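You operate a simulated robot arm through the tools that you are given. There is no shell and no other tool.

You are at the controls of a simulated two-armed robot. One attempt, no reset.

JOB
Glue block No 1 on top of block No 2 and set the weight on them.
Fine: one dab; put the glue back in its cup.

The check looks at the end state, three seconds after you hand in, the way a careful person would. Anything else that was tipped, shoved, dropped, spilled or broken makes it a failure.

ROBOT AND FRAMES
Two 7-joint arms with two-finger parallel grippers on one trunk that stands fixed in place. Base frame: the origin is at the foot of the trunk, x ahead of it, y to its left, z up; the work surface is at about z = 780. Units: mm, degrees, N and s.
The left shoulder is at [110, 169, 1450], the right one opposite. With the tool pointing down near the work surface each hand reaches from about 380 to 720 mm from the base axis, measured 20 degrees to its own side. Payload 1.57 kg a hand.
Tool frame (each hand has its own): the origin (TCP) lies between the finger pads and is the grasp point; the fingertips stand 30 mm ahead of it; z points along the fingers, y is the line along which they close. The gripper opens to 80 mm. The fingers are 17 mm wide and 12 mm thick; the gripper's body (40 by 82 mm) begins 80 mm behind the TCP.
Orientation is that of the tool frame in the base frame, as a unit quaternion [x, y, z, w]. With the fingers straight down and closing along the base's y, the tool's x points along the base's -x, its y along +y and its z along -z.

CONTROLS
- The arms move only by the tool servo_tool. It takes "left_commands", "right_commands" or both (then of equal length, played together; a hand with none holds still); each is a list of rows, each a list of 7 numbers: the gripper command, from -1 (fully open) to 1 (shut), values between in proportion, then the shift along the tool's x, y, z in units of 100 mm (1.0 is 100 mm), then the turn, a rotation vector about the tool's x, y, z in units of 90 degrees (1.0 is 90 degrees). In form: [[grip, x, y, z, wx, wy, wz], ...]. A call has 1 to 20 rows; each row is the pose to reach, as a shift and turn from the pose commanded when the call began, along the tool's axes at that moment. A call with a number of a shift or a turn outside -1 to 1 is refused whole. Each row takes 0.2 s and may step no farther than 50 mm and 8.6 degrees from the row before; otherwise, or with a gripper value out of range, the whole call is refused. A pose out of reach is approached as far as the arm can. The call stops where the force on the tool passes 40 N (or 10 N more than at its start, if that is more) or the arm is blocked; 0.2 s more then pass. Each finger travels about 72 mm/s and halts on what it meets, pressing with about 39 N; the grip force reading is that of the motor and also rises with nothing between the fingers. The clock runs only during rows and for 0.2 s after the last one: add rows that repeat a pose to give the fingers time. The reply holds the time, the measured pose of the TCP, the force on the tool along the base axes, the opening and the grip force, in the units named above and with some noise, with the torque about the TCP (base axes, N m) and any sound that the robot's microphone picked up.
- Cameras (640 x 400 px; columns grow to the right, rows downward): "scene" is now at [151.7, -0.3, 1655.2]; the picture's right is [-0.12, -0.99, 0.00], its down [-0.66, 0.08, -0.75] and it looks along [0.74, -0.09, -0.66] (base axes); focal length 312 px, centre (320, 200). "left" rides on the left gripper at [72, 6, -122] in its tool frame; the picture's right is [-0.09, 1.00, 0.00], its down [-0.84, -0.08, -0.54] and it looks along [-0.54, -0.05, 0.84] (tool axes); focal length 238 px, centre (320, 200). "right" rides on the right gripper at [72, -7, -122] in its tool frame; the picture's right is [0.09, 1.00, 0.00], its down [-0.84, 0.08, -0.54] and it looks along [-0.54, 0.05, 0.84] (tool axes); focal length 238 px, centre (320, 200). There is no depth. A picture from a camera that has moved, and an enlarged one, comes with that camera's place and axes in the base frame and with its lens. The place of the scene camera against the robot may be out by one fixed shift of up to 25 mm in any direction.
- capture(camera): a new picture of that camera. The clock stands still meanwhile.
- lift_body(by): slides the trunk up (or, below 0, down) by that many mm; the arms and the scene camera ride with it, the base frame stays. It gives what a move gives, with no picture.
- head_to(pan, tilt): turns the head with the scene camera to pan (to the left, within 86 degrees either way) and tilt (down, from -29 to 69), counted from straight ahead of the robot. It gives what a move gives.
- zoom(camera, box): a new picture of the part [left, top, right, bottom] of that camera's present view, enlarged. The clock stands still meanwhile.
- close_job(): hands the job in; it is judged then, once.

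Places have to be worked out from the pictures, the camera data and where the tool is seen. Open the grippers and draw the arms clear of the work before you hand the job in, unless the task says otherwise.

The tools are called after "Request:" as name(argument=value, ...) on one line, values as JSON. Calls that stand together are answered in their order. servo_tool: Moves the arms, as the interface text tells. Its arguments: {"type":"object","properties":{"left_commands":{"type":"array","items":{"type":"array","items":{"type":"number"}}},"right_commands":{"type":"array","items":{"type":"array","items":{"type":"number"}}}},"required":[]} The other tools are called the same way: lift_body (by) slides the trunk up or down; head_to (pan, tilt) turns the head that bears the scene camera; capture (camera) takes a picture; zoom (camera, box) takes an enlarged picture of a part of a camera's view; close_job () hands the job in.

At the start:

```text
t: 0.0
left_ee_pos: [654.6, 276.2, 1167.1]
left_tcp_rot: [0.0, 1.0, -0.001, -0.001]
left_force: [0.1, -0.1, 0.1]
left_torque: [0.0, 0.01, -0.02]
left_gripper_width: 80.1
left_gripper_force: 0.0
right_ee_pos: [634.6, -323.3, 1188.7]
right_tcp_rot: [0.001, 1.0, 0.0, 0.0]
right_force: [0.3, -0.5, -0.9]
right_torque: [-0.01, 0.0, -0.04]
right_gripper_width: 79.9
right_gripper_force: 0.0
trunk travel left (down, up): [-764.0, 126.0]
head pan, tilt: [-6.7, 41.5]
```

scene: 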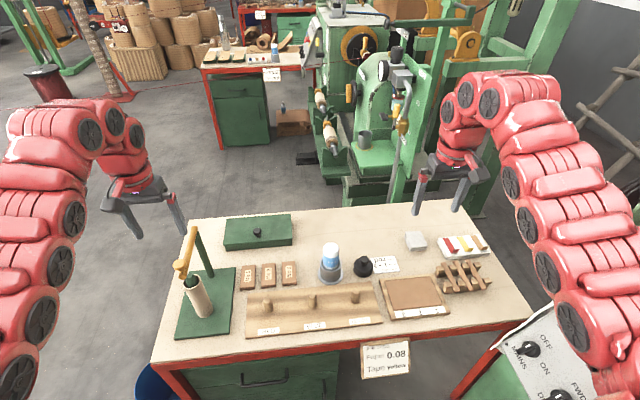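
right: 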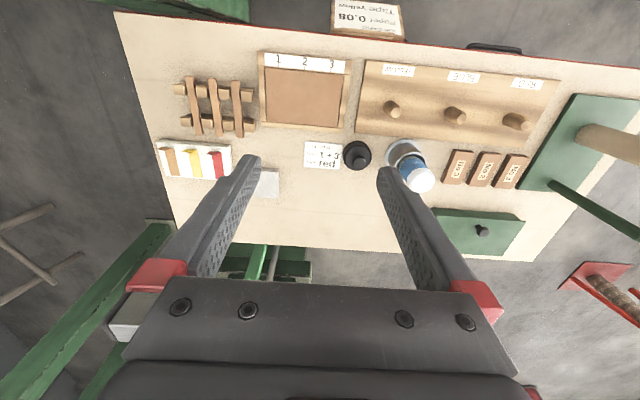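
left: 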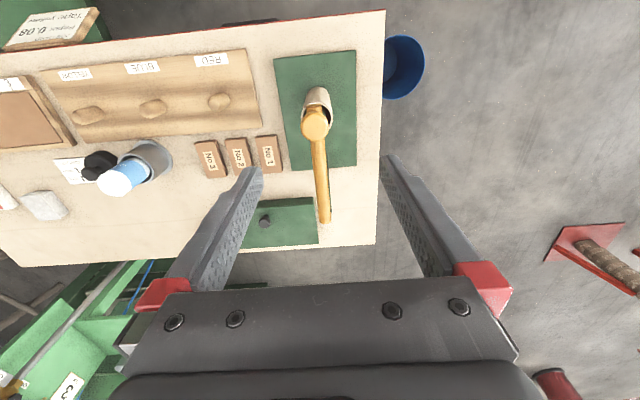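

I see a table with three small blocks, a glue bottle in a grey cup, a black weight near a card, and some other fixtures. I'll zoom in on each part before moving.

Request:
zoom(camera="scene", box=[220, 220, 420, 345])

Request:
zoom(camera="right", box=[290, 120, 540, 276])

Request:
zoom(camera="left", box=[40, 110, 300, 272])

Request:
zoom(camera="scene", box=[360, 210, 520, 310])

```text
3.20 times, centred on (320, 282) of scene
camera zoom: at [151.7, -0.3, 1655.2], right [-0.12, -0.99, 0.0], down [-0.66, 0.08, -0.75], along [0.74, -0.09, -0.66], focal length 997 px, centre (320, -64)
```

zoom: 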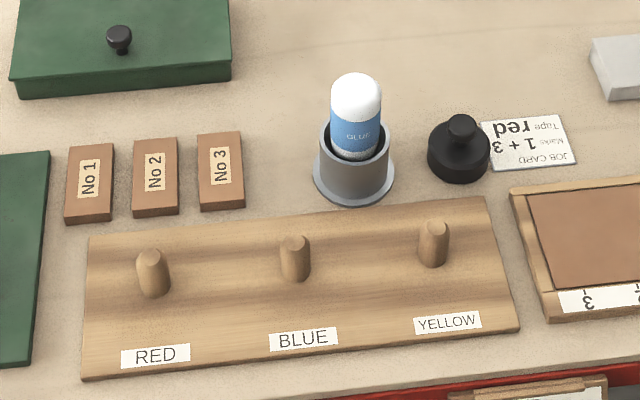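

```text
2.56 times, centred on (415, 198) of right
camera zoom: at [562.0, -329.2, 1311.6], right [-0.09, 1.0, 0.0], down [0.84, 0.08, 0.54], along [0.54, 0.05, -0.84], focal length 610 px, centre (77, 205)
```

zoom: 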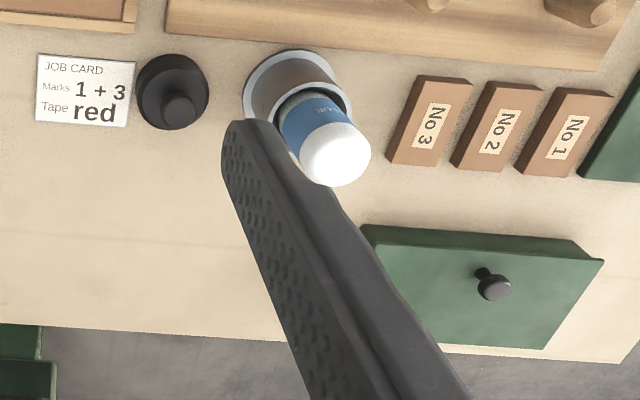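

```text
2.46 times, centred on (170, 191) of left
camera zoom: at [584.0, 283.3, 1288.3], right [0.09, 1.0, 0.0], down [0.84, -0.08, 0.54], along [0.54, -0.05, -0.84], focal length 587 px, centre (689, 222)
```

zoom: 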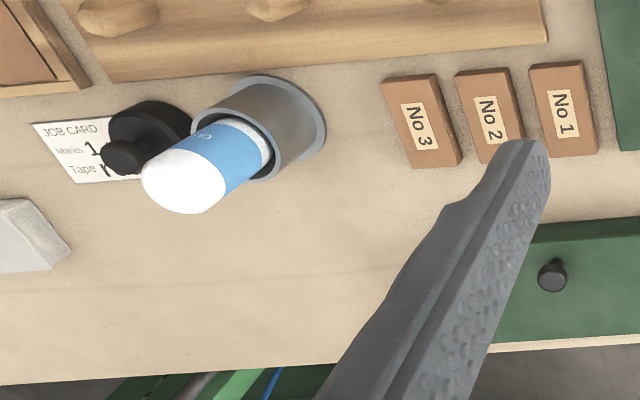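

```text
4.00 times, centred on (440, 260) of scene
camera zoom: at [151.7, -0.3, 1655.2], right [-0.12, -0.99, 0.0], down [-0.66, 0.08, -0.75], along [0.74, -0.09, -0.66], focal length 1246 px, centre (-160, -40)
```

zoom: 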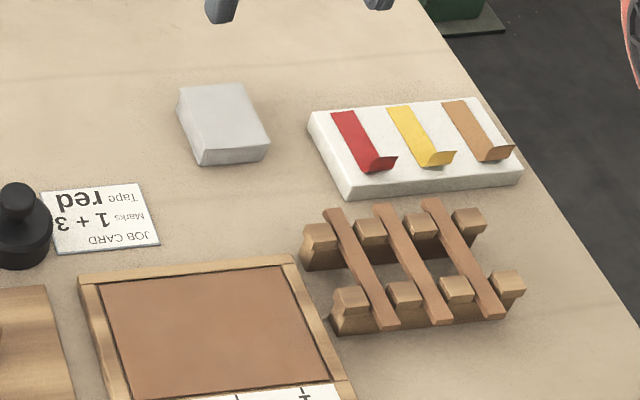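

The blocks lie near x≈770, y≈157/88/21, the glue cup near (760,-110) and the black weight near (750,-217). I'll look closer at the stand on the left and at the glue before moving.

Request:
zoom(camera="scene", box=[150, 210, 300, 350])

Request:
zoom(camera="scene", box=[300, 230, 410, 300])

Request:
zoom(camera="left", box=[190, 40, 430, 260])

Request:
zoom(camera="scene", box=[350, 330, 430, 390])

```text
2.86 times, centred on (225, 280) of scene
camera zoom: at [151.7, -0.3, 1655.2], right [-0.12, -0.99, 0.0], down [-0.66, 0.08, -0.75], along [0.74, -0.09, -0.66], focal length 890 px, centre (591, -29)
```

zoom: 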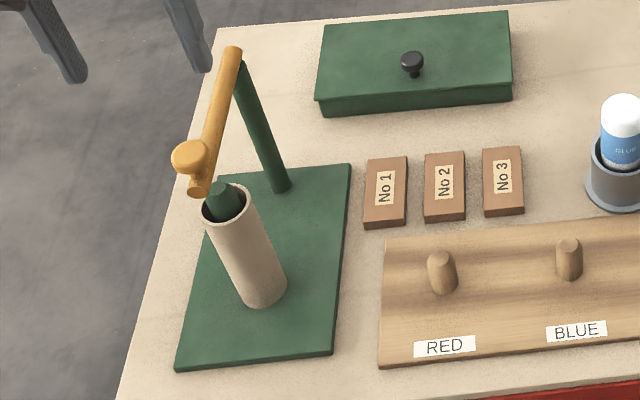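

```text
5.71 times, centred on (355, 265) of scene
camera zoom: at [151.7, -0.3, 1655.2], right [-0.12, -0.99, 0.0], down [-0.66, 0.08, -0.75], along [0.74, -0.09, -0.66], focal length 1780 px, centre (120, -171)
```

zoom: 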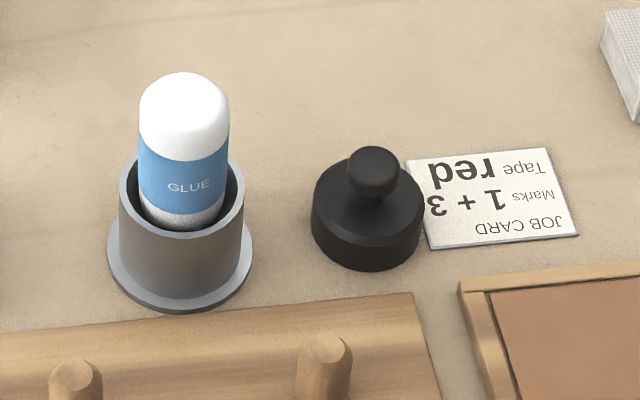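

```text
1.82 times, centred on (310, 150) of left
camera zoom: at [584.0, 283.3, 1288.3], right [0.09, 1.0, 0.0], down [0.84, -0.08, 0.54], along [0.54, -0.05, -0.84], focal length 433 px, centre (338, 291)
```

zoom: 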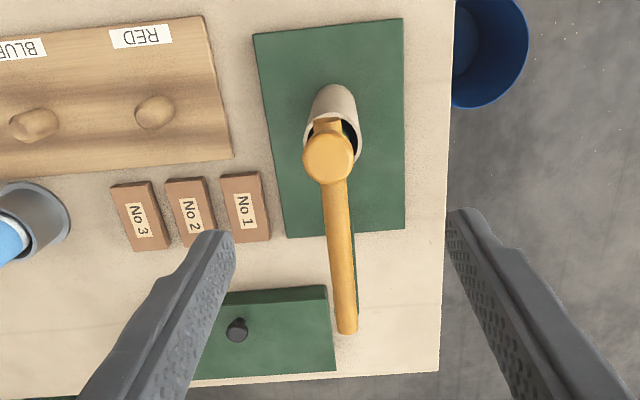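

```text
6.67 times, centred on (390, 360) of scene
camera zoom: at [151.7, -0.3, 1655.2], right [-0.12, -0.99, 0.0], down [-0.66, 0.08, -0.75], along [0.74, -0.09, -0.66], focal length 2077 px, centre (-147, -867)
```

zoom: 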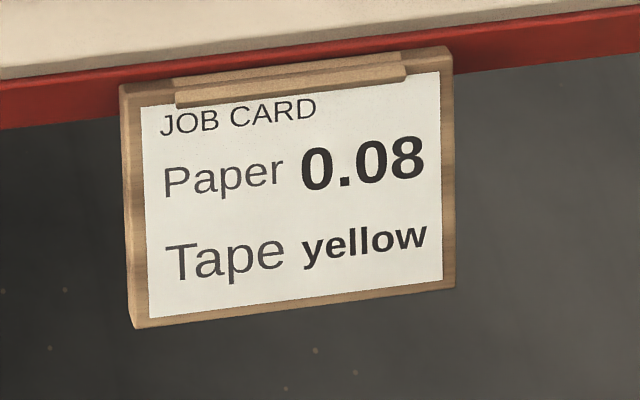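

The stand's gold bar runs at about y≈270, z≈1005, right under the left hand, so I'll move that hand inward before lowering anything. The right hand moves inward too, toward the glue.

Request:
servo_tool(left_commands=[[-1, 0, -0.25, 0, 0, 0, 0], [-1, 0, -0.5, 0, 0, 0, 0], [-1, 0, -0.75, 0, 0, 0, 0], [-1, 0, -1.0, 0, 0, 0, 0]], right_commands=[[-1, 0, 0.25, 0, 0, 0, 0], [-1, 0, 0.5, 0, 0, 0, 0], [-1, 0, 0.75, 0, 0, 0, 0], [-1, 0, 1.0, 0, 0, 0, 0]])

Request:
capture(camera="scene")

```text
t: 1.0
left_ee_pos: [656.8, 175.0, 1167.2]
left_tcp_rot: [-0.001, 1.0, 0.002, 0.0]
left_force: [-0.5, 0.4, 0.5]
left_torque: [0.0, 0.0, 0.01]
left_gripper_width: 79.6
left_gripper_force: 0.1
right_ee_pos: [635.6, -224.1, 1188.7]
right_tcp_rot: [0.001, 1.0, 0.0, -0.001]
right_force: [-0.6, 0.4, 0.0]
right_torque: [0.02, -0.05, 0.0]
right_gripper_width: 79.9
right_gripper_force: 0.1
trunk travel left (down, up): [-764.0, 126.0]
head pan, tilt: [-6.7, 41.5]
```

```text
taken
camera scene: at [152.2, -0.5, 1655.1], right [-0.12, -0.99, 0.0], down [-0.66, 0.08, -0.75], along [0.74, -0.09, -0.66], focal length 312 px, centre (320, 200)
```

scene: 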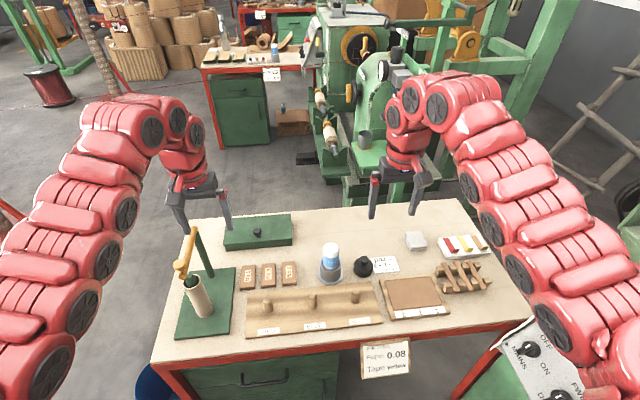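

The hands sit as predicted, so the scene camera offset looks small. I'll lower the trunk by 150 mm, with both hands clear of the bar and the objects.

Request:
lift_body(by=-150)

Request:
capture(camera="scene")

Request:
capture(camera="right")

Request:
capture(camera="left")

```text
t: 2.8
left_ee_pos: [657.1, 176.3, 1015.8]
left_tcp_rot: [0.0, 1.0, -0.001, 0.0]
left_force: [0.2, 0.4, -1.2]
left_torque: [-0.01, 0.02, -0.01]
left_gripper_width: 79.8
left_gripper_force: 0.0
right_ee_pos: [635.0, -224.3, 1039.5]
right_tcp_rot: [0.001, 1.0, 0.0, 0.0]
right_force: [0.7, 0.4, -0.4]
right_torque: [0.0, 0.03, 0.04]
right_gripper_width: 79.9
right_gripper_force: 0.0
trunk travel left (down, up): [-614.0, 276.0]
head pan, tilt: [-6.7, 41.5]
```

```text
taken
camera scene: at [151.4, -0.3, 1505.3], right [-0.12, -0.99, 0.0], down [-0.66, 0.08, -0.75], along [0.74, -0.09, -0.66], focal length 312 px, centre (320, 200)
```

scene: 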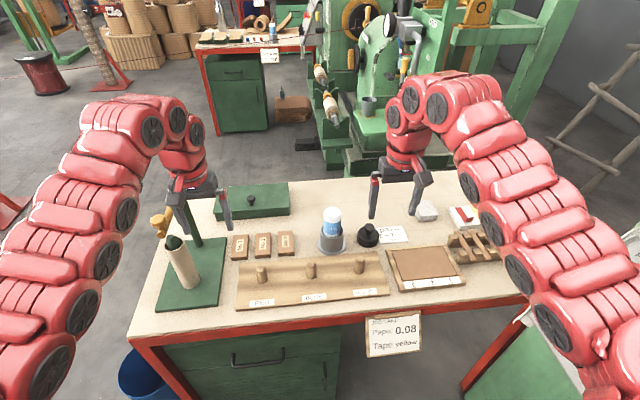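

```text
taken
camera right: at [563.0, -230.6, 1161.3], right [-0.09, 1.0, 0.0], down [0.84, 0.08, 0.54], along [0.54, 0.05, -0.84], focal length 238 px, centre (320, 200)
```

right: 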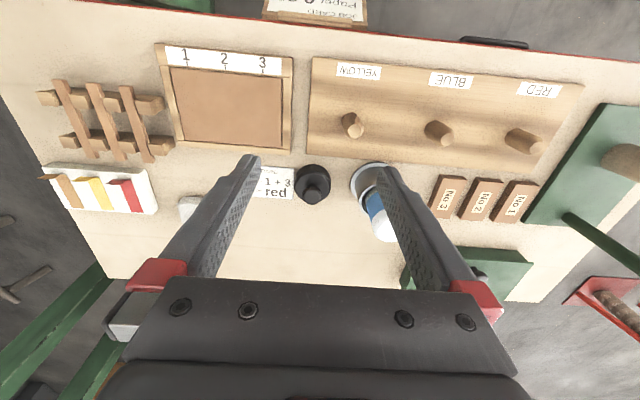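

```text
taken
camera left: at [584.7, 183.9, 1138.7], right [0.09, 1.0, 0.0], down [0.84, -0.08, 0.54], along [0.54, -0.05, -0.84], focal length 238 px, centre (320, 200)
```

left: 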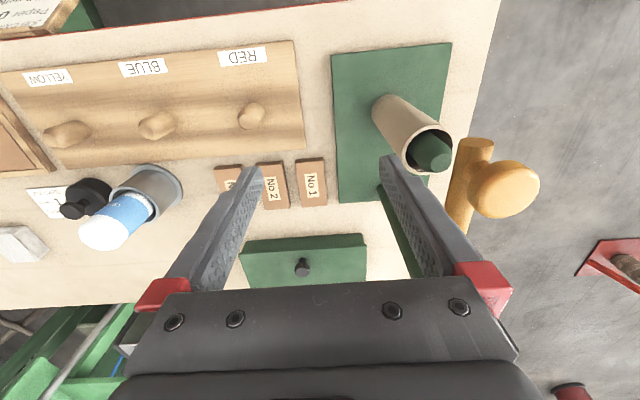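

Both views are clear. I'll move the right hand to y≈-124 so its camera sees the glue between the fingers, and draw the left hand back toward the robot.

Request:
servo_tool(left_commands=[[-1, 0.25, 0, 0, 0, 0, 0], [-1, 0.5, 0, 0, 0, 0, 0], [-1, 0.75, 0, 0, 0, 0, 0], [-1, 1.0, 0, 0, 0, 0, 0]], right_commands=[[-1, 0, 0.25, 0, 0, 0, 0], [-1, 0, 0.5, 0, 0, 0, 0], [-1, 0, 0.75, 0, 0, 0, 0], [-1, 0, 1.0, 0, 0, 0, 0]])

Request:
capture(camera="right")

Request:
capture(camera="left")

```text
t: 3.8
left_ee_pos: [622.8, 176.0, 1027.2]
left_tcp_rot: [-0.001, 1.0, -0.002, -0.001]
left_force: [0.0, -0.7, -1.0]
left_torque: [0.0, 0.0, -0.01]
left_gripper_width: 80.3
left_gripper_force: 0.1
left hand out of reach, approached as far as the arm can: row 2, 3, 4
right_ee_pos: [633.8, -124.8, 1040.2]
right_tcp_rot: [0.001, 1.0, -0.001, 0.0]
right_force: [-1.0, -0.7, -0.5]
right_torque: [-0.02, 0.01, -0.02]
right_gripper_width: 80.0
right_gripper_force: 0.1
trunk travel left (down, up): [-614.0, 276.0]
head pan, tilt: [-6.7, 41.5]
```

```text
taken
camera right: at [561.8, -130.0, 1162.3], right [-0.09, 1.0, 0.0], down [0.84, 0.08, 0.54], along [0.54, 0.05, -0.84], focal length 238 px, centre (320, 200)
```

right: 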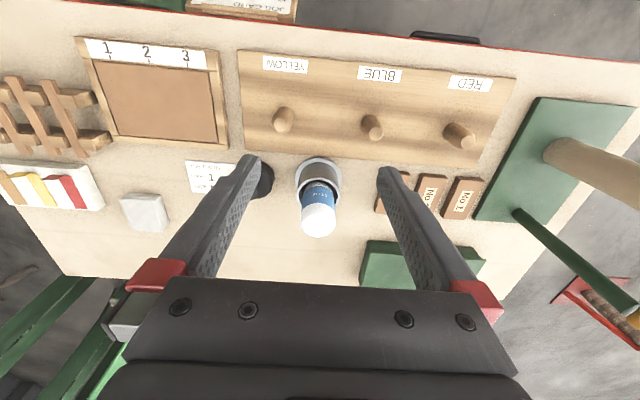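

```text
taken
camera left: at [552.0, 184.1, 1150.2], right [0.09, 1.0, 0.0], down [0.84, -0.08, 0.54], along [0.54, -0.05, -0.84], focal length 238 px, centre (320, 200)
```

left: 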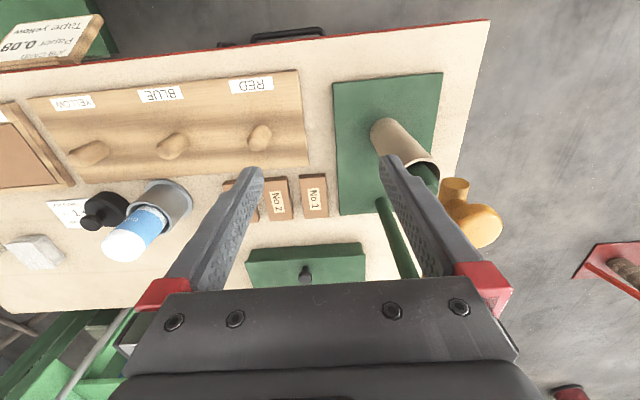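

The left arm can't fold back further at this height, though where it stands is fine for now. I'll look closer at the glue through the right camera.

Request:
zoom(camera="right", box=[240, 130, 400, 250])

Request:
zoom(camera="left", box=[30, 150, 230, 275])

Request:
zoom(camera="scene", box=[220, 190, 420, 315])

```text
3.33 times, centred on (320, 190) of right
camera zoom: at [561.8, -130.0, 1162.3], right [-0.09, 1.0, 0.0], down [0.84, 0.08, 0.54], along [0.54, 0.05, -0.84], focal length 794 px, centre (320, 233)
```

zoom: 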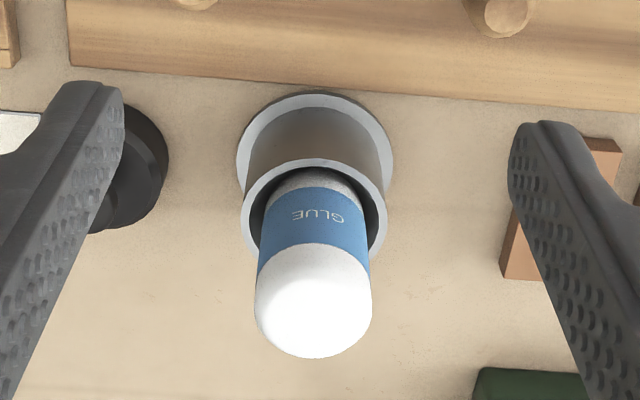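

```text
3.20 times, centred on (130, 212) of left
camera zoom: at [552.0, 184.1, 1150.2], right [0.09, 1.0, 0.0], down [0.84, -0.08, 0.54], along [0.54, -0.05, -0.84], focal length 763 px, centre (928, 160)
```

zoom: 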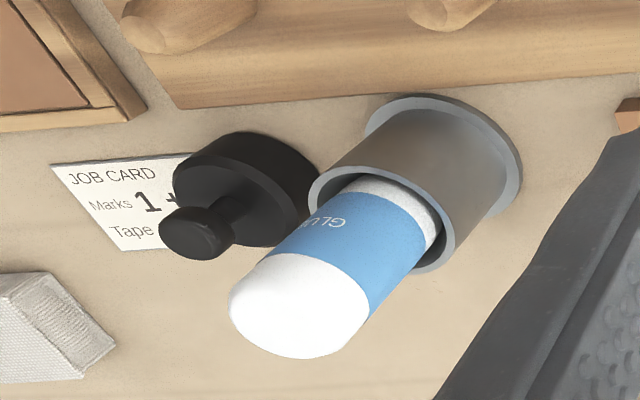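

```text
3.20 times, centred on (320, 252) of scene
camera zoom: at [151.6, 0.5, 1505.2], right [-0.12, -0.99, 0.0], down [-0.66, 0.08, -0.75], along [0.74, -0.09, -0.66], focal length 997 px, centre (320, 32)
```

zoom: 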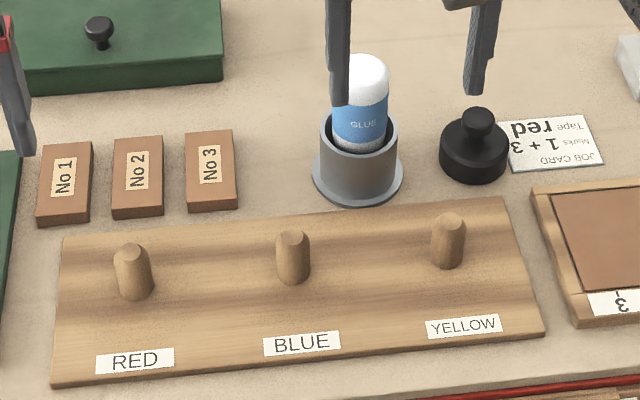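

The glue's axis works out at about (759,-114.5), with the cup rim at z≈844, the blue band at z≈853–899 and the dome top at ≈928. I'll bring the right hand forward at a safe height.

Request:
servo_tool(right_commands=[[-1, -0.25, 0.05, 0, 0, 0, 0], [-1, -0.5, 0.1, 0, 0, 0, 0], [-1, -0.75, 0.1, 0, 0, 0, 0], [-1, -1.0, 0.1, 0, 0, 0, 0], [-1, -1.0, 0.1, 0, 0, 0, 0]])

Request:
capture(camera="right")

Request:
capture(camera="scene")

```text
t: 5.0
left_ee_pos: [623.8, 176.3, 1028.4]
left_tcp_rot: [-0.001, 1.0, -0.001, -0.001]
left_force: [-0.1, 0.8, 0.7]
left_torque: [-0.06, -0.02, 0.02]
left_gripper_width: 79.8
left_gripper_force: 0.1
right_ee_pos: [714.4, -114.5, 1037.2]
right_tcp_rot: [0.001, 1.0, -0.001, -0.001]
right_force: [0.1, 0.2, -0.1]
right_torque: [-0.02, 0.02, 0.02]
right_gripper_width: 80.4
right_gripper_force: 0.0
right hand out of reach, approached as far as the arm can: row 4, 5
trunk travel left (down, up): [-614.0, 276.0]
head pan, tilt: [-6.7, 41.5]
```

```text
taken
camera right: at [642.5, -120.6, 1160.2], right [-0.09, 1.0, 0.0], down [0.84, 0.08, 0.54], along [0.54, 0.05, -0.84], focal length 238 px, centre (320, 200)
```

right: 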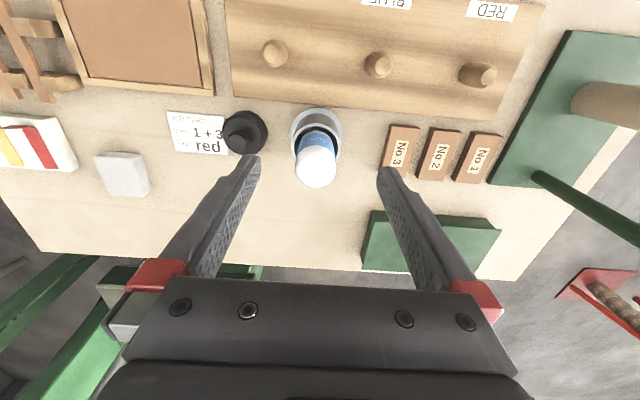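

```text
taken
camera scene: at [151.4, 0.0, 1505.2], right [-0.12, -0.99, 0.0], down [-0.66, 0.08, -0.75], along [0.74, -0.09, -0.66], focal length 312 px, centre (320, 200)
```

scene: 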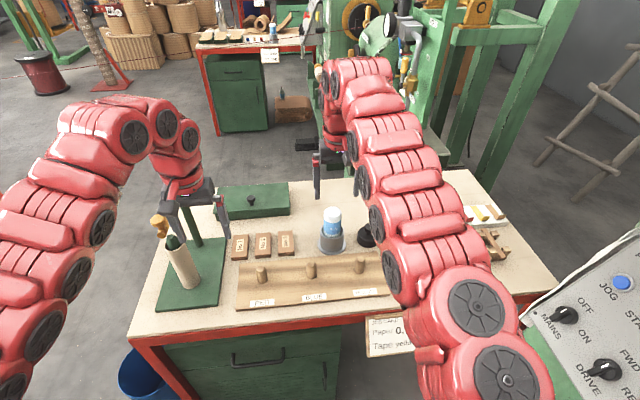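

The arm's limit at this height shows the vertical tool can't reach x≈760, so I'll lean the tool forward about 20° around the closing axis, which puts the wrist nearer the robot. The fingers will still close along y on a vertical cylinder.

Request:
servo_tool(right_commands=[[-1, 0, 0, 0, 0, -0.055, 0], [-1, 0, 0, 0, 0, -0.11, 0], [-1, 0, 0, 0, 0, -0.165, 0], [-1, 0, 0, 0, 0, -0.2222, 0], [-1, 0, 0, 0, 0, -0.2222, 0], [-1, 0, 0, 0, 0, -0.2222, 0]])

Request:
capture(camera="right")

```text
t: 6.3
left_ee_pos: [623.9, 175.8, 1028.5]
left_tcp_rot: [0.0, 1.0, -0.001, -0.001]
left_force: [-0.5, 0.2, 0.0]
left_torque: [0.0, -0.01, -0.02]
left_gripper_width: 79.9
left_gripper_force: 0.1
right_ee_pos: [715.2, -116.1, 1037.4]
right_tcp_rot: [0.001, 0.985, 0.0, 0.173]
right_force: [-0.7, -0.9, -0.6]
right_torque: [0.02, -0.02, 0.0]
right_gripper_width: 79.9
right_gripper_force: 0.1
trunk travel left (down, up): [-614.0, 276.0]
head pan, tilt: [-6.7, 41.5]
```

```text
taken
camera right: at [605.9, -121.7, 1128.3], right [-0.08, 1.0, -0.03], down [0.6, 0.08, 0.8], along [0.79, 0.05, -0.6], focal length 238 px, centre (320, 200)
```

right: 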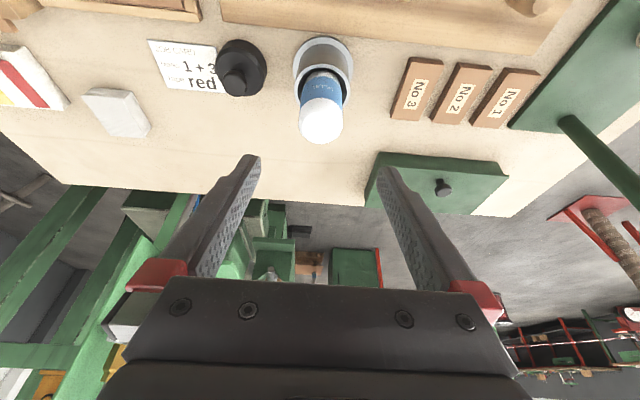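

The tilt works and the pose held. I'll zoom in to refine where the glue's axis is.

Request:
zoom(camera="right", box=[200, 20, 440, 170])

Request:
zoom(camera="right", box=[360, 30, 600, 180])

```text
2.67 times, centred on (320, 95) of right
camera zoom: at [605.9, -121.7, 1128.3], right [-0.08, 1.0, -0.03], down [0.6, 0.08, 0.8], along [0.79, 0.05, -0.6], focal length 636 px, centre (320, 480)
```

zoom: 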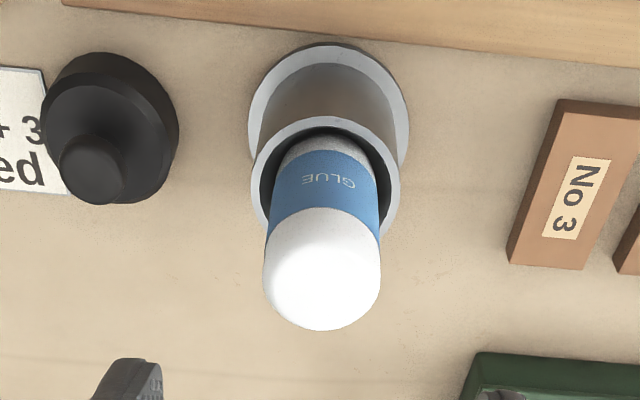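

```text
2.67 times, centred on (480, 105) of right
camera zoom: at [605.9, -121.7, 1128.3], right [-0.08, 1.0, -0.03], down [0.6, 0.08, 0.8], along [0.79, 0.05, -0.6], focal length 636 px, centre (-107, 453)
```

zoom: 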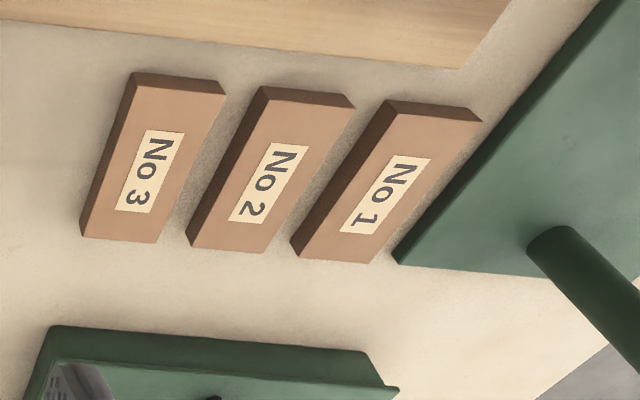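

Refined, the glue axis is at about (760,-115), with the rim at z≈845 and the dome top at ≈928. I'll move over it and go down to TCP z≈970 to check alignment.

Request:
servo_tool(right_commands=[[-1, -0.14, 0.004, 0.051, 0, 0, 0], [-1, -0.28, 0.008, 0.102, 0, 0, 0], [-1, -0.421, 0.011, 0.153, 0, 0, 0], [-1, -0.345, 0.011, 0.363, 0, 0, 0], [-1, -0.268, 0.011, 0.573, 0, 0, 0], [-1, -0.192, 0.011, 0.783, 0, 0, 0], [-1, -0.192, 0.011, 0.783, 0, 0, 0]])

Request:
capture(camera="right")

Request:
zoom(camera="scene", box=[220, 140, 420, 315])

Request:
capture(camera="left")

```text
t: 8.0
left_ee_pos: [623.7, 175.7, 1028.3]
left_tcp_rot: [-0.001, 1.0, -0.001, -0.002]
left_force: [1.2, 0.8, 0.2]
left_torque: [-0.01, -0.04, 0.01]
left_gripper_width: 79.8
left_gripper_force: 0.0
right_ee_pos: [757.9, -114.1, 970.1]
right_tcp_rot: [0.001, 0.985, 0.0, 0.173]
right_force: [0.4, -0.1, 0.4]
right_torque: [-0.03, -0.02, -0.03]
right_gripper_width: 79.9
right_gripper_force: 0.0
trunk travel left (down, up): [-614.0, 276.0]
head pan, tilt: [-6.7, 41.5]
```

```text
taken
camera right: at [649.6, -120.1, 1060.5], right [-0.09, 1.0, -0.03], down [0.6, 0.08, 0.8], along [0.79, 0.05, -0.61], focal length 238 px, centre (320, 200)
```

right: 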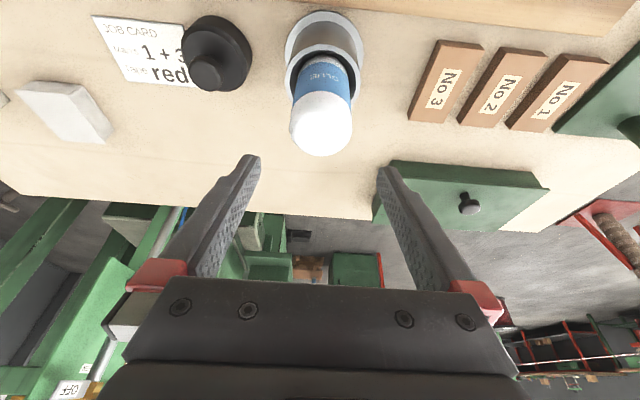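

```text
2.29 times, centred on (320, 228) of scene
camera zoom: at [151.4, -0.1, 1505.2], right [-0.12, -0.99, 0.0], down [-0.66, 0.08, -0.75], along [0.74, -0.09, -0.66], focal length 712 px, centre (320, 137)
```

zoom: 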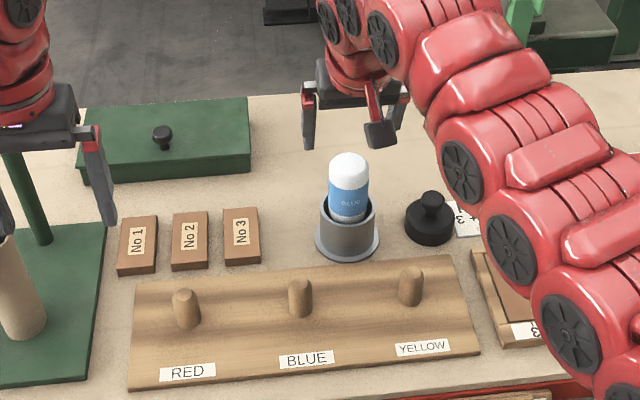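

```text
taken
camera left: at [551.9, 183.6, 1150.4], right [0.09, 1.0, 0.0], down [0.84, -0.08, 0.54], along [0.54, -0.05, -0.84], focal length 238 px, centre (320, 200)
```

left: 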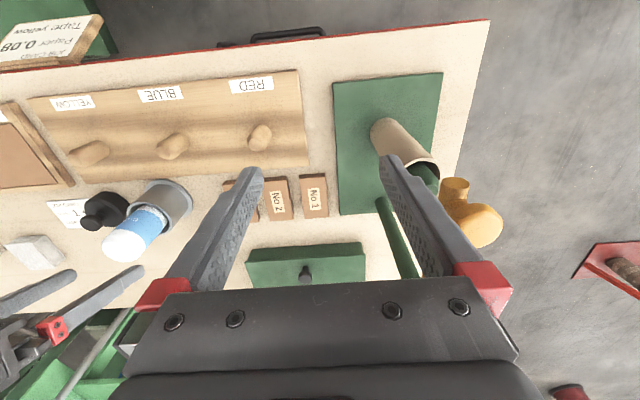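

Alignment looks good: the glue is centred between the fingers to within about 1–2 mm. I'll go straight down to TCP z≈890 with the fingers open.

Request:
servo_tool(right_commands=[[-1, 0.064, 0.002, 0.19, 0, 0, 0], [-1, 0.128, 0.004, 0.38, 0, 0, 0], [-1, 0.19, 0.005, 0.57, 0, 0, 0], [-1, 0.255, 0.005, 0.759, 0, 0, 0], [-1, 0.255, 0.005, 0.759, 0, 0, 0]])

Request:
capture(camera="right")

Request:
zoom(camera="scene", box=[260, 170, 420, 290])

Request:
zoom(camera="left", box=[0, 150, 230, 300])

```text
t: 9.2
left_ee_pos: [624.7, 175.8, 1028.1]
left_tcp_rot: [0.0, 1.0, -0.001, -0.001]
left_force: [0.3, -0.1, 0.0]
left_torque: [-0.02, 0.04, 0.01]
left_gripper_width: 79.9
left_gripper_force: 0.1
right_ee_pos: [761.8, -112.8, 887.7]
right_tcp_rot: [0.001, 0.985, -0.001, 0.173]
right_force: [-0.1, -0.2, 0.2]
right_torque: [0.02, -0.02, -0.01]
right_gripper_width: 80.0
right_gripper_force: 0.1
trunk travel left (down, up): [-614.0, 276.0]
head pan, tilt: [-6.7, 41.5]
```

```text
taken
camera right: at [651.9, -119.2, 978.9], right [-0.09, 1.0, -0.03], down [0.6, 0.08, 0.79], along [0.79, 0.05, -0.61], focal length 238 px, centre (320, 200)
```

right: 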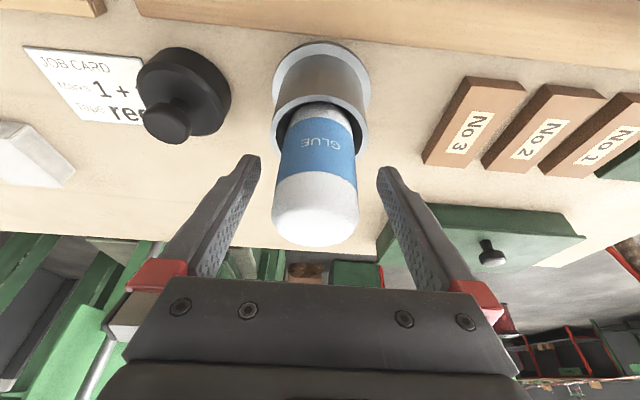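

```text
3.33 times, centred on (340, 230) of scene
camera zoom: at [151.4, -0.3, 1505.2], right [-0.12, -0.99, 0.0], down [-0.66, 0.08, -0.75], along [0.74, -0.09, -0.66], focal length 1038 px, centre (253, 100)
```

zoom: 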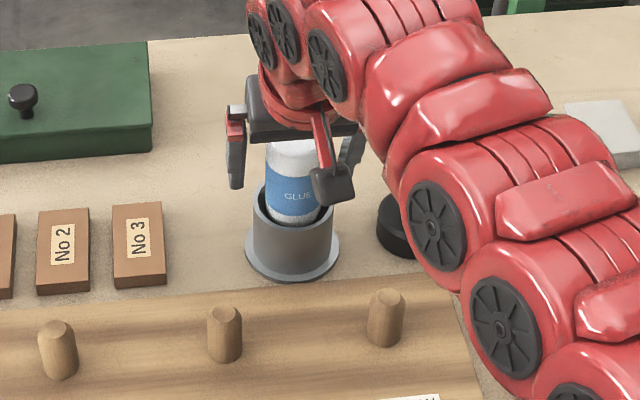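

```text
2.67 times, centred on (115, 225) of left
camera zoom: at [551.9, 183.4, 1150.4], right [0.09, 1.0, 0.0], down [0.84, -0.08, 0.54], along [0.54, -0.05, -0.84], focal length 636 px, centre (867, 133)
```

zoom: 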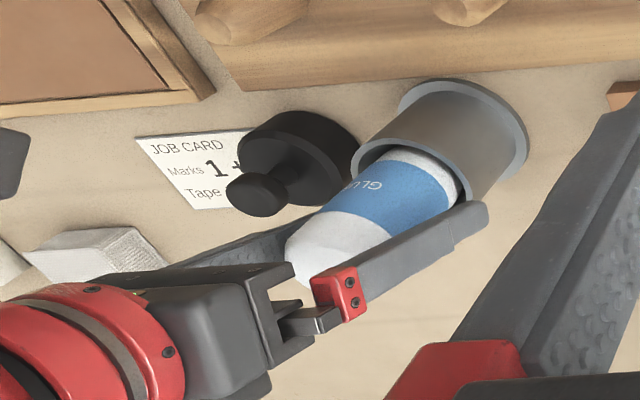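

The fingers straddle the glue, with tips about 12 mm above the rim; the glue reads about 1–2 mm to the -y side. I'll nudge over and close the gripper.

Request:
servo_tool(right_commands=[[-1, 0, -0.012, 0, 0, 0, 0], [0.0, 0, -0.012, 0, 0, 0, 0], [1, 0, -0.012, 0, 0, 0, 0], [1, 0, -0.012, 0, 0, 0, 0], [1, 0, -0.012, 0, 0, 0, 0], [1, 0, -0.012, 0, 0, 0, 0]])

Request:
capture(camera="right")

Request:
zoom(camera="left", box=[0, 150, 230, 300])

```text
t: 10.6
left_ee_pos: [622.7, 174.6, 1027.7]
left_tcp_rot: [0.0, 1.0, -0.001, -0.001]
left_force: [0.3, -0.6, 0.0]
left_torque: [0.02, -0.01, -0.01]
left_gripper_width: 80.0
left_gripper_force: 0.2
right_ee_pos: [762.8, -115.0, 888.1]
right_tcp_rot: [0.001, 0.985, 0.0, 0.174]
right_force: [2.5, -4.8, 0.3]
right_torque: [0.07, -0.13, 0.0]
right_gripper_width: 46.9
right_gripper_force: 39.0
trunk travel left (down, up): [-614.0, 276.0]
head pan, tilt: [-6.7, 41.5]
```

```text
taken
camera right: at [652.7, -121.1, 979.5], right [-0.08, 1.0, -0.03], down [0.6, 0.08, 0.8], along [0.79, 0.05, -0.61], focal length 238 px, centre (320, 200)
```

right: 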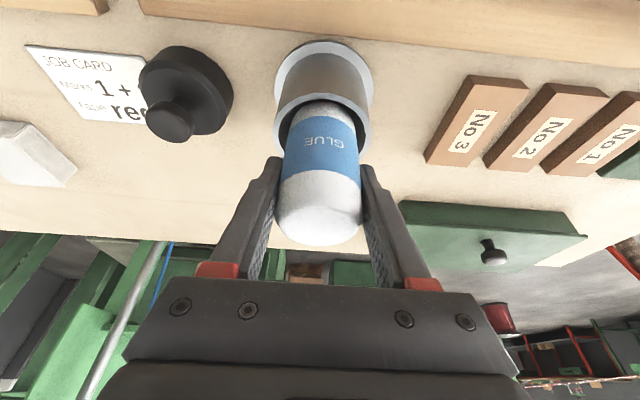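

```text
2.67 times, centred on (115, 225) of left
camera zoom: at [552.4, 182.8, 1150.2], right [0.09, 1.0, 0.0], down [0.84, -0.08, 0.54], along [0.54, -0.05, -0.84], focal length 636 px, centre (867, 133)
```

zoom: 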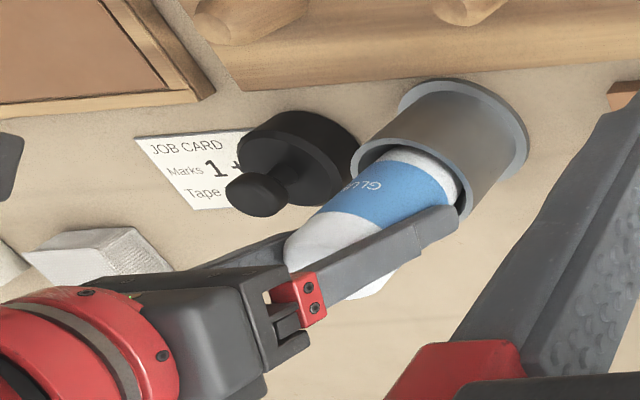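

The glue is gripped (46.9 mm, 39 N), upright and still in the cup. I'll lift it straight up 100 mm.

Request:
servo_tool(right_commands=[[1, -0.034, 0, -0.094, 0, 0, 0], [1, -0.068, 0, -0.188, 0, 0, 0], [1, -0.137, 0, -0.376, 0, 0, 0], [1, -0.205, 0, -0.564, 0, 0, 0], [1, -0.274, 0, -0.752, 0, 0, 0], [1, -0.342, 0, -0.94, 0, 0, 0], [1, -0.342, 0, -0.94, 0, 0, 0]])

Request:
capture(camera="right")

Request:
zoom(camera="scene", box=[260, 150, 420, 270])

Request:
zoom(camera="left", box=[0, 150, 230, 300])

```text
t: 12.2
left_ee_pos: [623.3, 175.4, 1028.4]
left_tcp_rot: [0.0, 1.0, -0.001, -0.001]
left_force: [-0.5, -0.2, 0.5]
left_torque: [-0.03, 0.03, 0.04]
left_gripper_width: 79.8
left_gripper_force: 0.0
right_ee_pos: [761.9, -113.3, 991.2]
right_tcp_rot: [0.001, 0.985, 0.0, 0.173]
right_force: [-0.6, -0.2, -1.2]
right_torque: [-0.04, -0.02, 0.0]
right_gripper_width: 47.0
right_gripper_force: 38.9
trunk travel left (down, up): [-614.0, 276.0]
head pan, tilt: [-6.7, 41.5]
```

```text
taken
camera right: at [652.9, -120.4, 1081.7], right [-0.09, 1.0, -0.03], down [0.6, 0.08, 0.79], along [0.79, 0.05, -0.61], focal length 238 px, centre (320, 200)
```

right: 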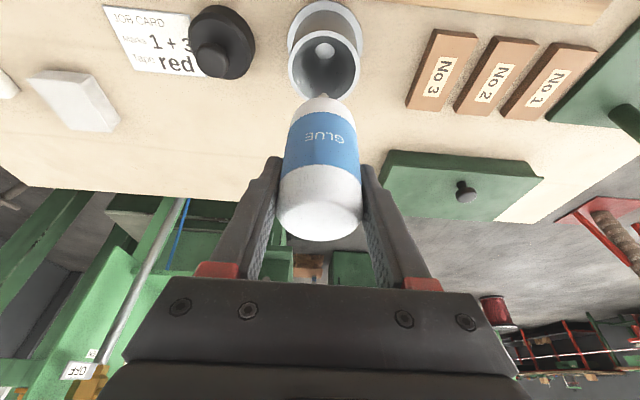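

```text
3.33 times, centred on (340, 210) of scene
camera zoom: at [152.1, -0.5, 1505.1], right [-0.12, -0.99, 0.0], down [-0.66, 0.08, -0.75], along [0.74, -0.09, -0.66], focal length 1038 px, centre (253, 167)
```

zoom: 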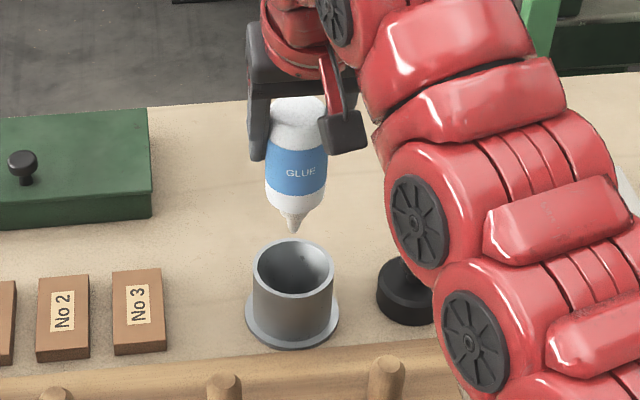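

```text
2.67 times, centred on (115, 225) of left
camera zoom: at [552.4, 183.2, 1150.1], right [0.09, 1.0, 0.0], down [0.84, -0.08, 0.54], along [0.54, -0.05, -0.84], focal length 636 px, centre (867, 133)
```

zoom: 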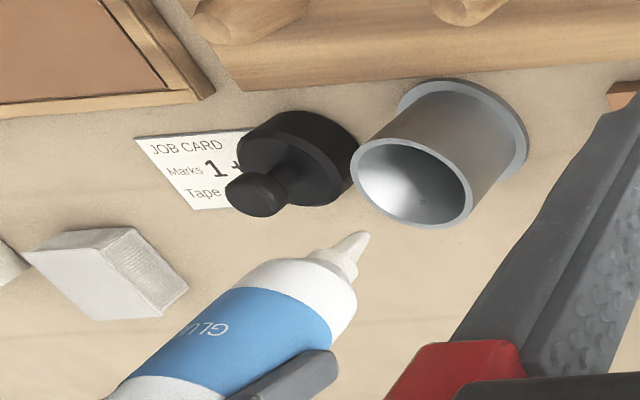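

The bottle is held nozzle-down, with the tip about 105 mm below the TCP and the cup undisturbed. Before I carry it to block 2, the left arm has to clear the way: I'll raise it above the stand's bar, then shift it outward.

Request:
servo_tool(left_commands=[[-1, 0, 0, -0.25, 0, 0, 0], [-1, 0, 0, -0.5, 0, 0, 0], [-1, 0, 0, -0.75, 0, 0, 0], [-1, 0, 0, -0.95, 0, 0, 0], [-1, 0, 0, -0.95, 0, 0, 0]])

Request:
capture(camera="left")

Request:
capture(camera="scene")

```text
t: 13.3
left_ee_pos: [650.0, 174.6, 1046.3]
left_tcp_rot: [0.0, 1.0, -0.001, 0.001]
left_force: [0.1, -0.1, 0.3]
left_torque: [0.03, -0.01, -0.04]
left_gripper_width: 80.0
left_gripper_force: 0.0
left hand out of reach, approached as far as the arm can: row 1, 2, 3, 4, 5
right_ee_pos: [761.8, -113.7, 991.1]
right_tcp_rot: [0.001, 0.985, 0.0, 0.174]
right_force: [-0.2, -0.4, -1.5]
right_torque: [0.04, 0.0, 0.01]
right_gripper_width: 47.0
right_gripper_force: 38.9
trunk travel left (down, up): [-614.0, 276.0]
head pan, tilt: [-6.7, 41.5]
```

```text
taken
camera left: at [578.2, 182.4, 1168.2], right [0.09, 1.0, 0.0], down [0.84, -0.08, 0.54], along [0.54, -0.05, -0.84], focal length 238 px, centre (320, 200)
```

left: 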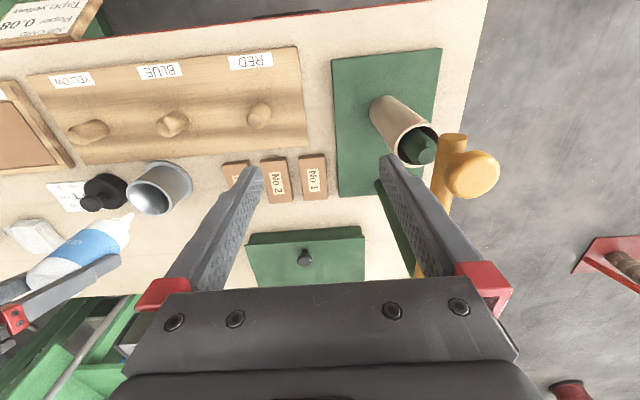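

```text
taken
camera scene: at [151.7, -0.2, 1505.2], right [-0.12, -0.99, 0.0], down [-0.66, 0.08, -0.75], along [0.74, -0.09, -0.66], focal length 312 px, centre (320, 200)
```

scene: 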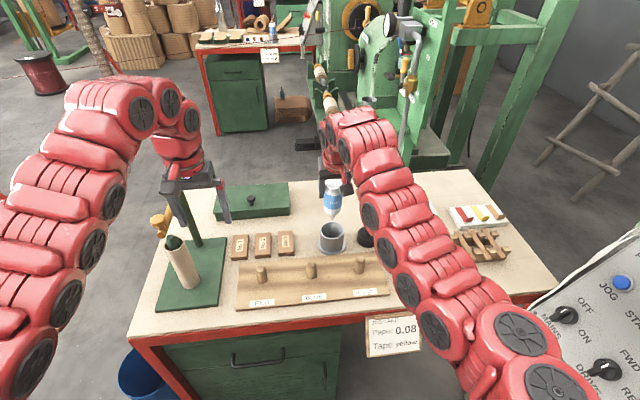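

At this height the left arm can't fold back, and rising pushes it forward instead. Lower down it can fold, so I'll bring it down and back toward the robot, keeping y≈175 to stay clear of the stand.

Request:
servo_tool(left_commands=[[-1, 0.1, 0, 0.25, 0, 0, 0], [-1, 0.3, 0, 0.5, 0, 0, 0], [-1, 0.5, 0, 0.75, 0, 0, 0], [-1, 0.7, 0, 1.0, 0, 0, 0], [-1, 0.9, 0, 1.0, 0, 0, 0], [-1, 1.0, 0, 1.0, 0, 0, 0]])

Request:
capture(camera="left")

Request:
capture(camera="scene")

```text
t: 14.8
left_ee_pos: [634.7, 175.5, 1011.3]
left_tcp_rot: [0.0, 1.0, 0.0, 0.001]
left_force: [-0.2, -0.8, 0.5]
left_torque: [0.0, 0.04, -0.01]
left_gripper_width: 80.1
left_gripper_force: 0.0
left hand out of reach, approached as far as the arm can: row 2, 3, 4, 5, 6
right_ee_pos: [762.5, -113.3, 990.9]
right_tcp_rot: [0.001, 0.985, -0.001, 0.173]
right_force: [-0.7, 0.0, 0.1]
right_torque: [0.0, -0.02, 0.02]
right_gripper_width: 47.2
right_gripper_force: 39.0
trunk travel left (down, up): [-614.0, 276.0]
head pan, tilt: [-6.7, 41.5]
```

```text
taken
camera left: at [562.9, 183.3, 1133.3], right [0.09, 1.0, 0.0], down [0.84, -0.08, 0.54], along [0.54, -0.05, -0.84], focal length 238 px, centre (320, 200)
```

left: 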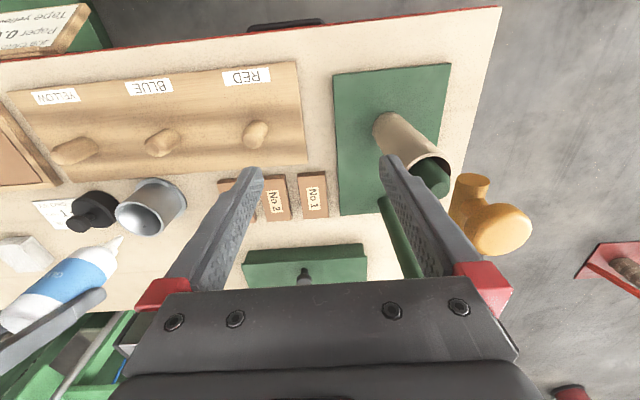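

```text
taken
camera scene: at [151.9, -0.2, 1505.2], right [-0.12, -0.99, 0.0], down [-0.66, 0.08, -0.75], along [0.74, -0.09, -0.66], focal length 312 px, centre (320, 200)
```

scene: 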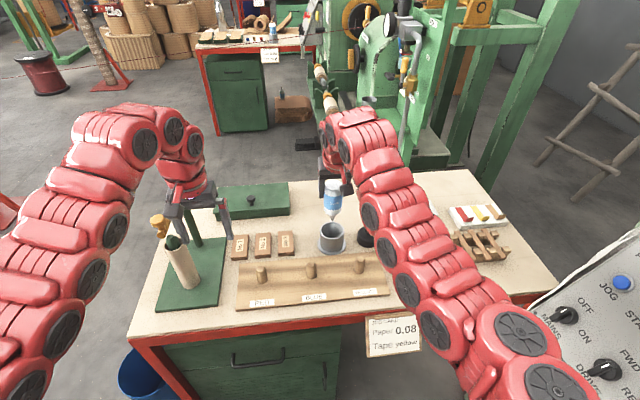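

It jammed against that inner limit again, so this time I'll go straight down only, at x≈635, y≈175, where only the low board lies beneath.

Request:
servo_tool(left_commands=[[-1, 0, 0, 0.25, 0, 0, 0], [-1, 0, 0, 0.5, 0, 0, 0], [-1, 0, 0, 0.75, 0, 0, 0], [-1, 0, 0, 1.0, 0, 0, 0], [-1, 0, 0, 1.0, 0, 0, 0]])

Request:
capture(camera="scene")

```text
t: 15.9
left_ee_pos: [643.4, 180.9, 921.8]
left_tcp_rot: [0.0, 1.0, -0.001, 0.0]
left_force: [-0.2, 0.4, 0.2]
left_torque: [-0.02, -0.03, -0.01]
left_gripper_width: 80.2
left_gripper_force: 0.0
left hand out of reach, approached as far as the arm can: row 2, 3, 4, 5
right_ee_pos: [761.3, -114.5, 992.2]
right_tcp_rot: [0.001, 0.985, 0.0, 0.173]
right_force: [-0.8, 0.5, -1.0]
right_torque: [-0.02, -0.05, 0.02]
right_gripper_width: 47.2
right_gripper_force: 39.4
trunk travel left (down, up): [-614.0, 276.0]
head pan, tilt: [-6.7, 41.5]
```

```text
taken
camera scene: at [150.1, -0.1, 1505.4], right [-0.12, -0.99, 0.0], down [-0.66, 0.08, -0.75], along [0.74, -0.09, -0.66], focal length 312 px, centre (320, 200)
```

scene: 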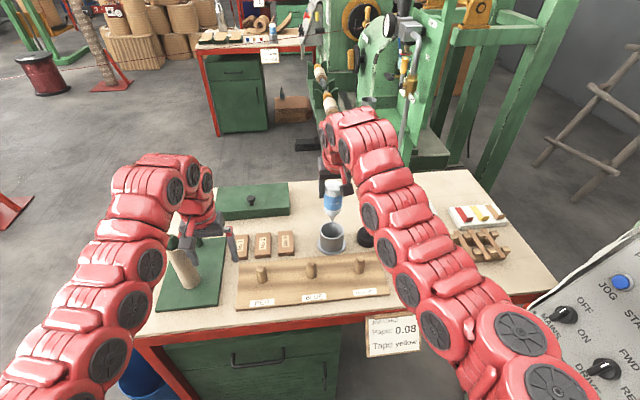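

The left hand is now at (643,181,922). I'll try easing it back from here, since it is lower now.

Request:
servo_tool(left_commands=[[-1, 0.15, -0.05, 0, 0, 0, 0], [-1, 0.3, -0.05, 0, 0, 0, 0], [-1, 0.45, -0.05, 0, 0, 0, 0], [-1, 0.6, -0.05, 0, 0, 0, 0]])

Request:
capture(camera="scene")

Request:
capture(camera="left")

```text
t: 16.9
left_ee_pos: [644.3, 181.0, 921.5]
left_tcp_rot: [0.0, 1.0, 0.0, 0.0]
left_force: [0.1, 0.0, 0.2]
left_torque: [-0.02, 0.01, -0.01]
left_gripper_width: 80.0
left_gripper_force: 0.0
left hand out of reach, approached as far as the arm can: row 1, 2, 3, 4
right_ee_pos: [761.1, -114.5, 991.1]
right_tcp_rot: [0.0, 0.985, 0.0, 0.173]
right_force: [0.1, 0.6, -1.8]
right_torque: [-0.01, 0.02, 0.01]
right_gripper_width: 47.1
right_gripper_force: 38.9
trunk travel left (down, up): [-614.0, 276.0]
head pan, tilt: [-6.7, 41.5]
```

```text
taken
camera scene: at [151.7, -0.4, 1505.2], right [-0.12, -0.99, 0.0], down [-0.66, 0.08, -0.75], along [0.74, -0.09, -0.66], focal length 312 px, centre (320, 200)
```

scene: 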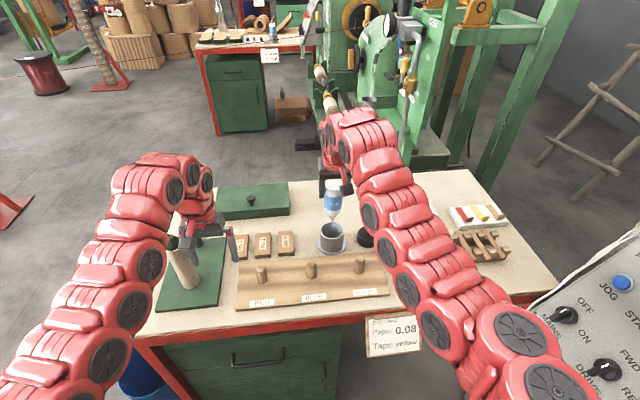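

```text
taken
camera left: at [572.7, 188.0, 1043.5], right [0.09, 1.0, 0.0], down [0.84, -0.08, 0.54], along [0.54, -0.05, -0.84], focal length 238 px, centre (320, 200)
```

left: 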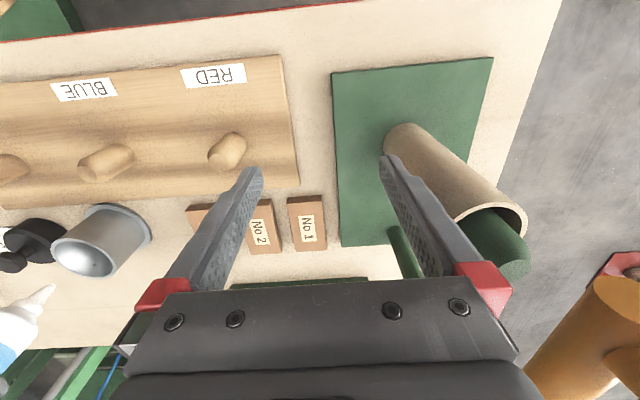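

The left arm is stuck at a joint limit here and its upper links now pass near the stand. I'll zoom in on that area before any further left-arm motion.

Request:
zoom(camera="scene", box=[90, 130, 290, 330])

Request:
capture(camera="right")

```text
2.00 times, centred on (190, 230) of scene
camera zoom: at [151.7, -0.4, 1505.2], right [-0.12, -0.99, 0.0], down [-0.66, 0.08, -0.75], along [0.74, -0.09, -0.66], focal length 623 px, centre (580, 140)
```

zoom: 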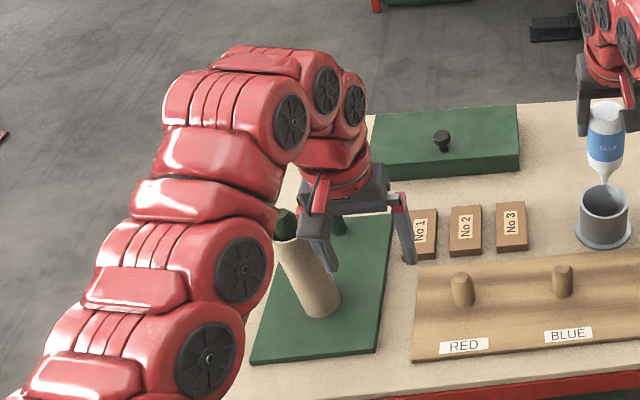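

```text
taken
camera right: at [652.7, -120.4, 1081.8], right [-0.09, 1.0, -0.03], down [0.6, 0.08, 0.8], along [0.79, 0.05, -0.61], focal length 238 px, centre (320, 200)
```

right: 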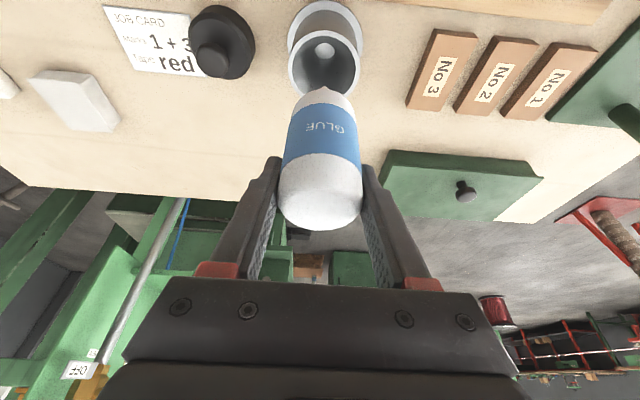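

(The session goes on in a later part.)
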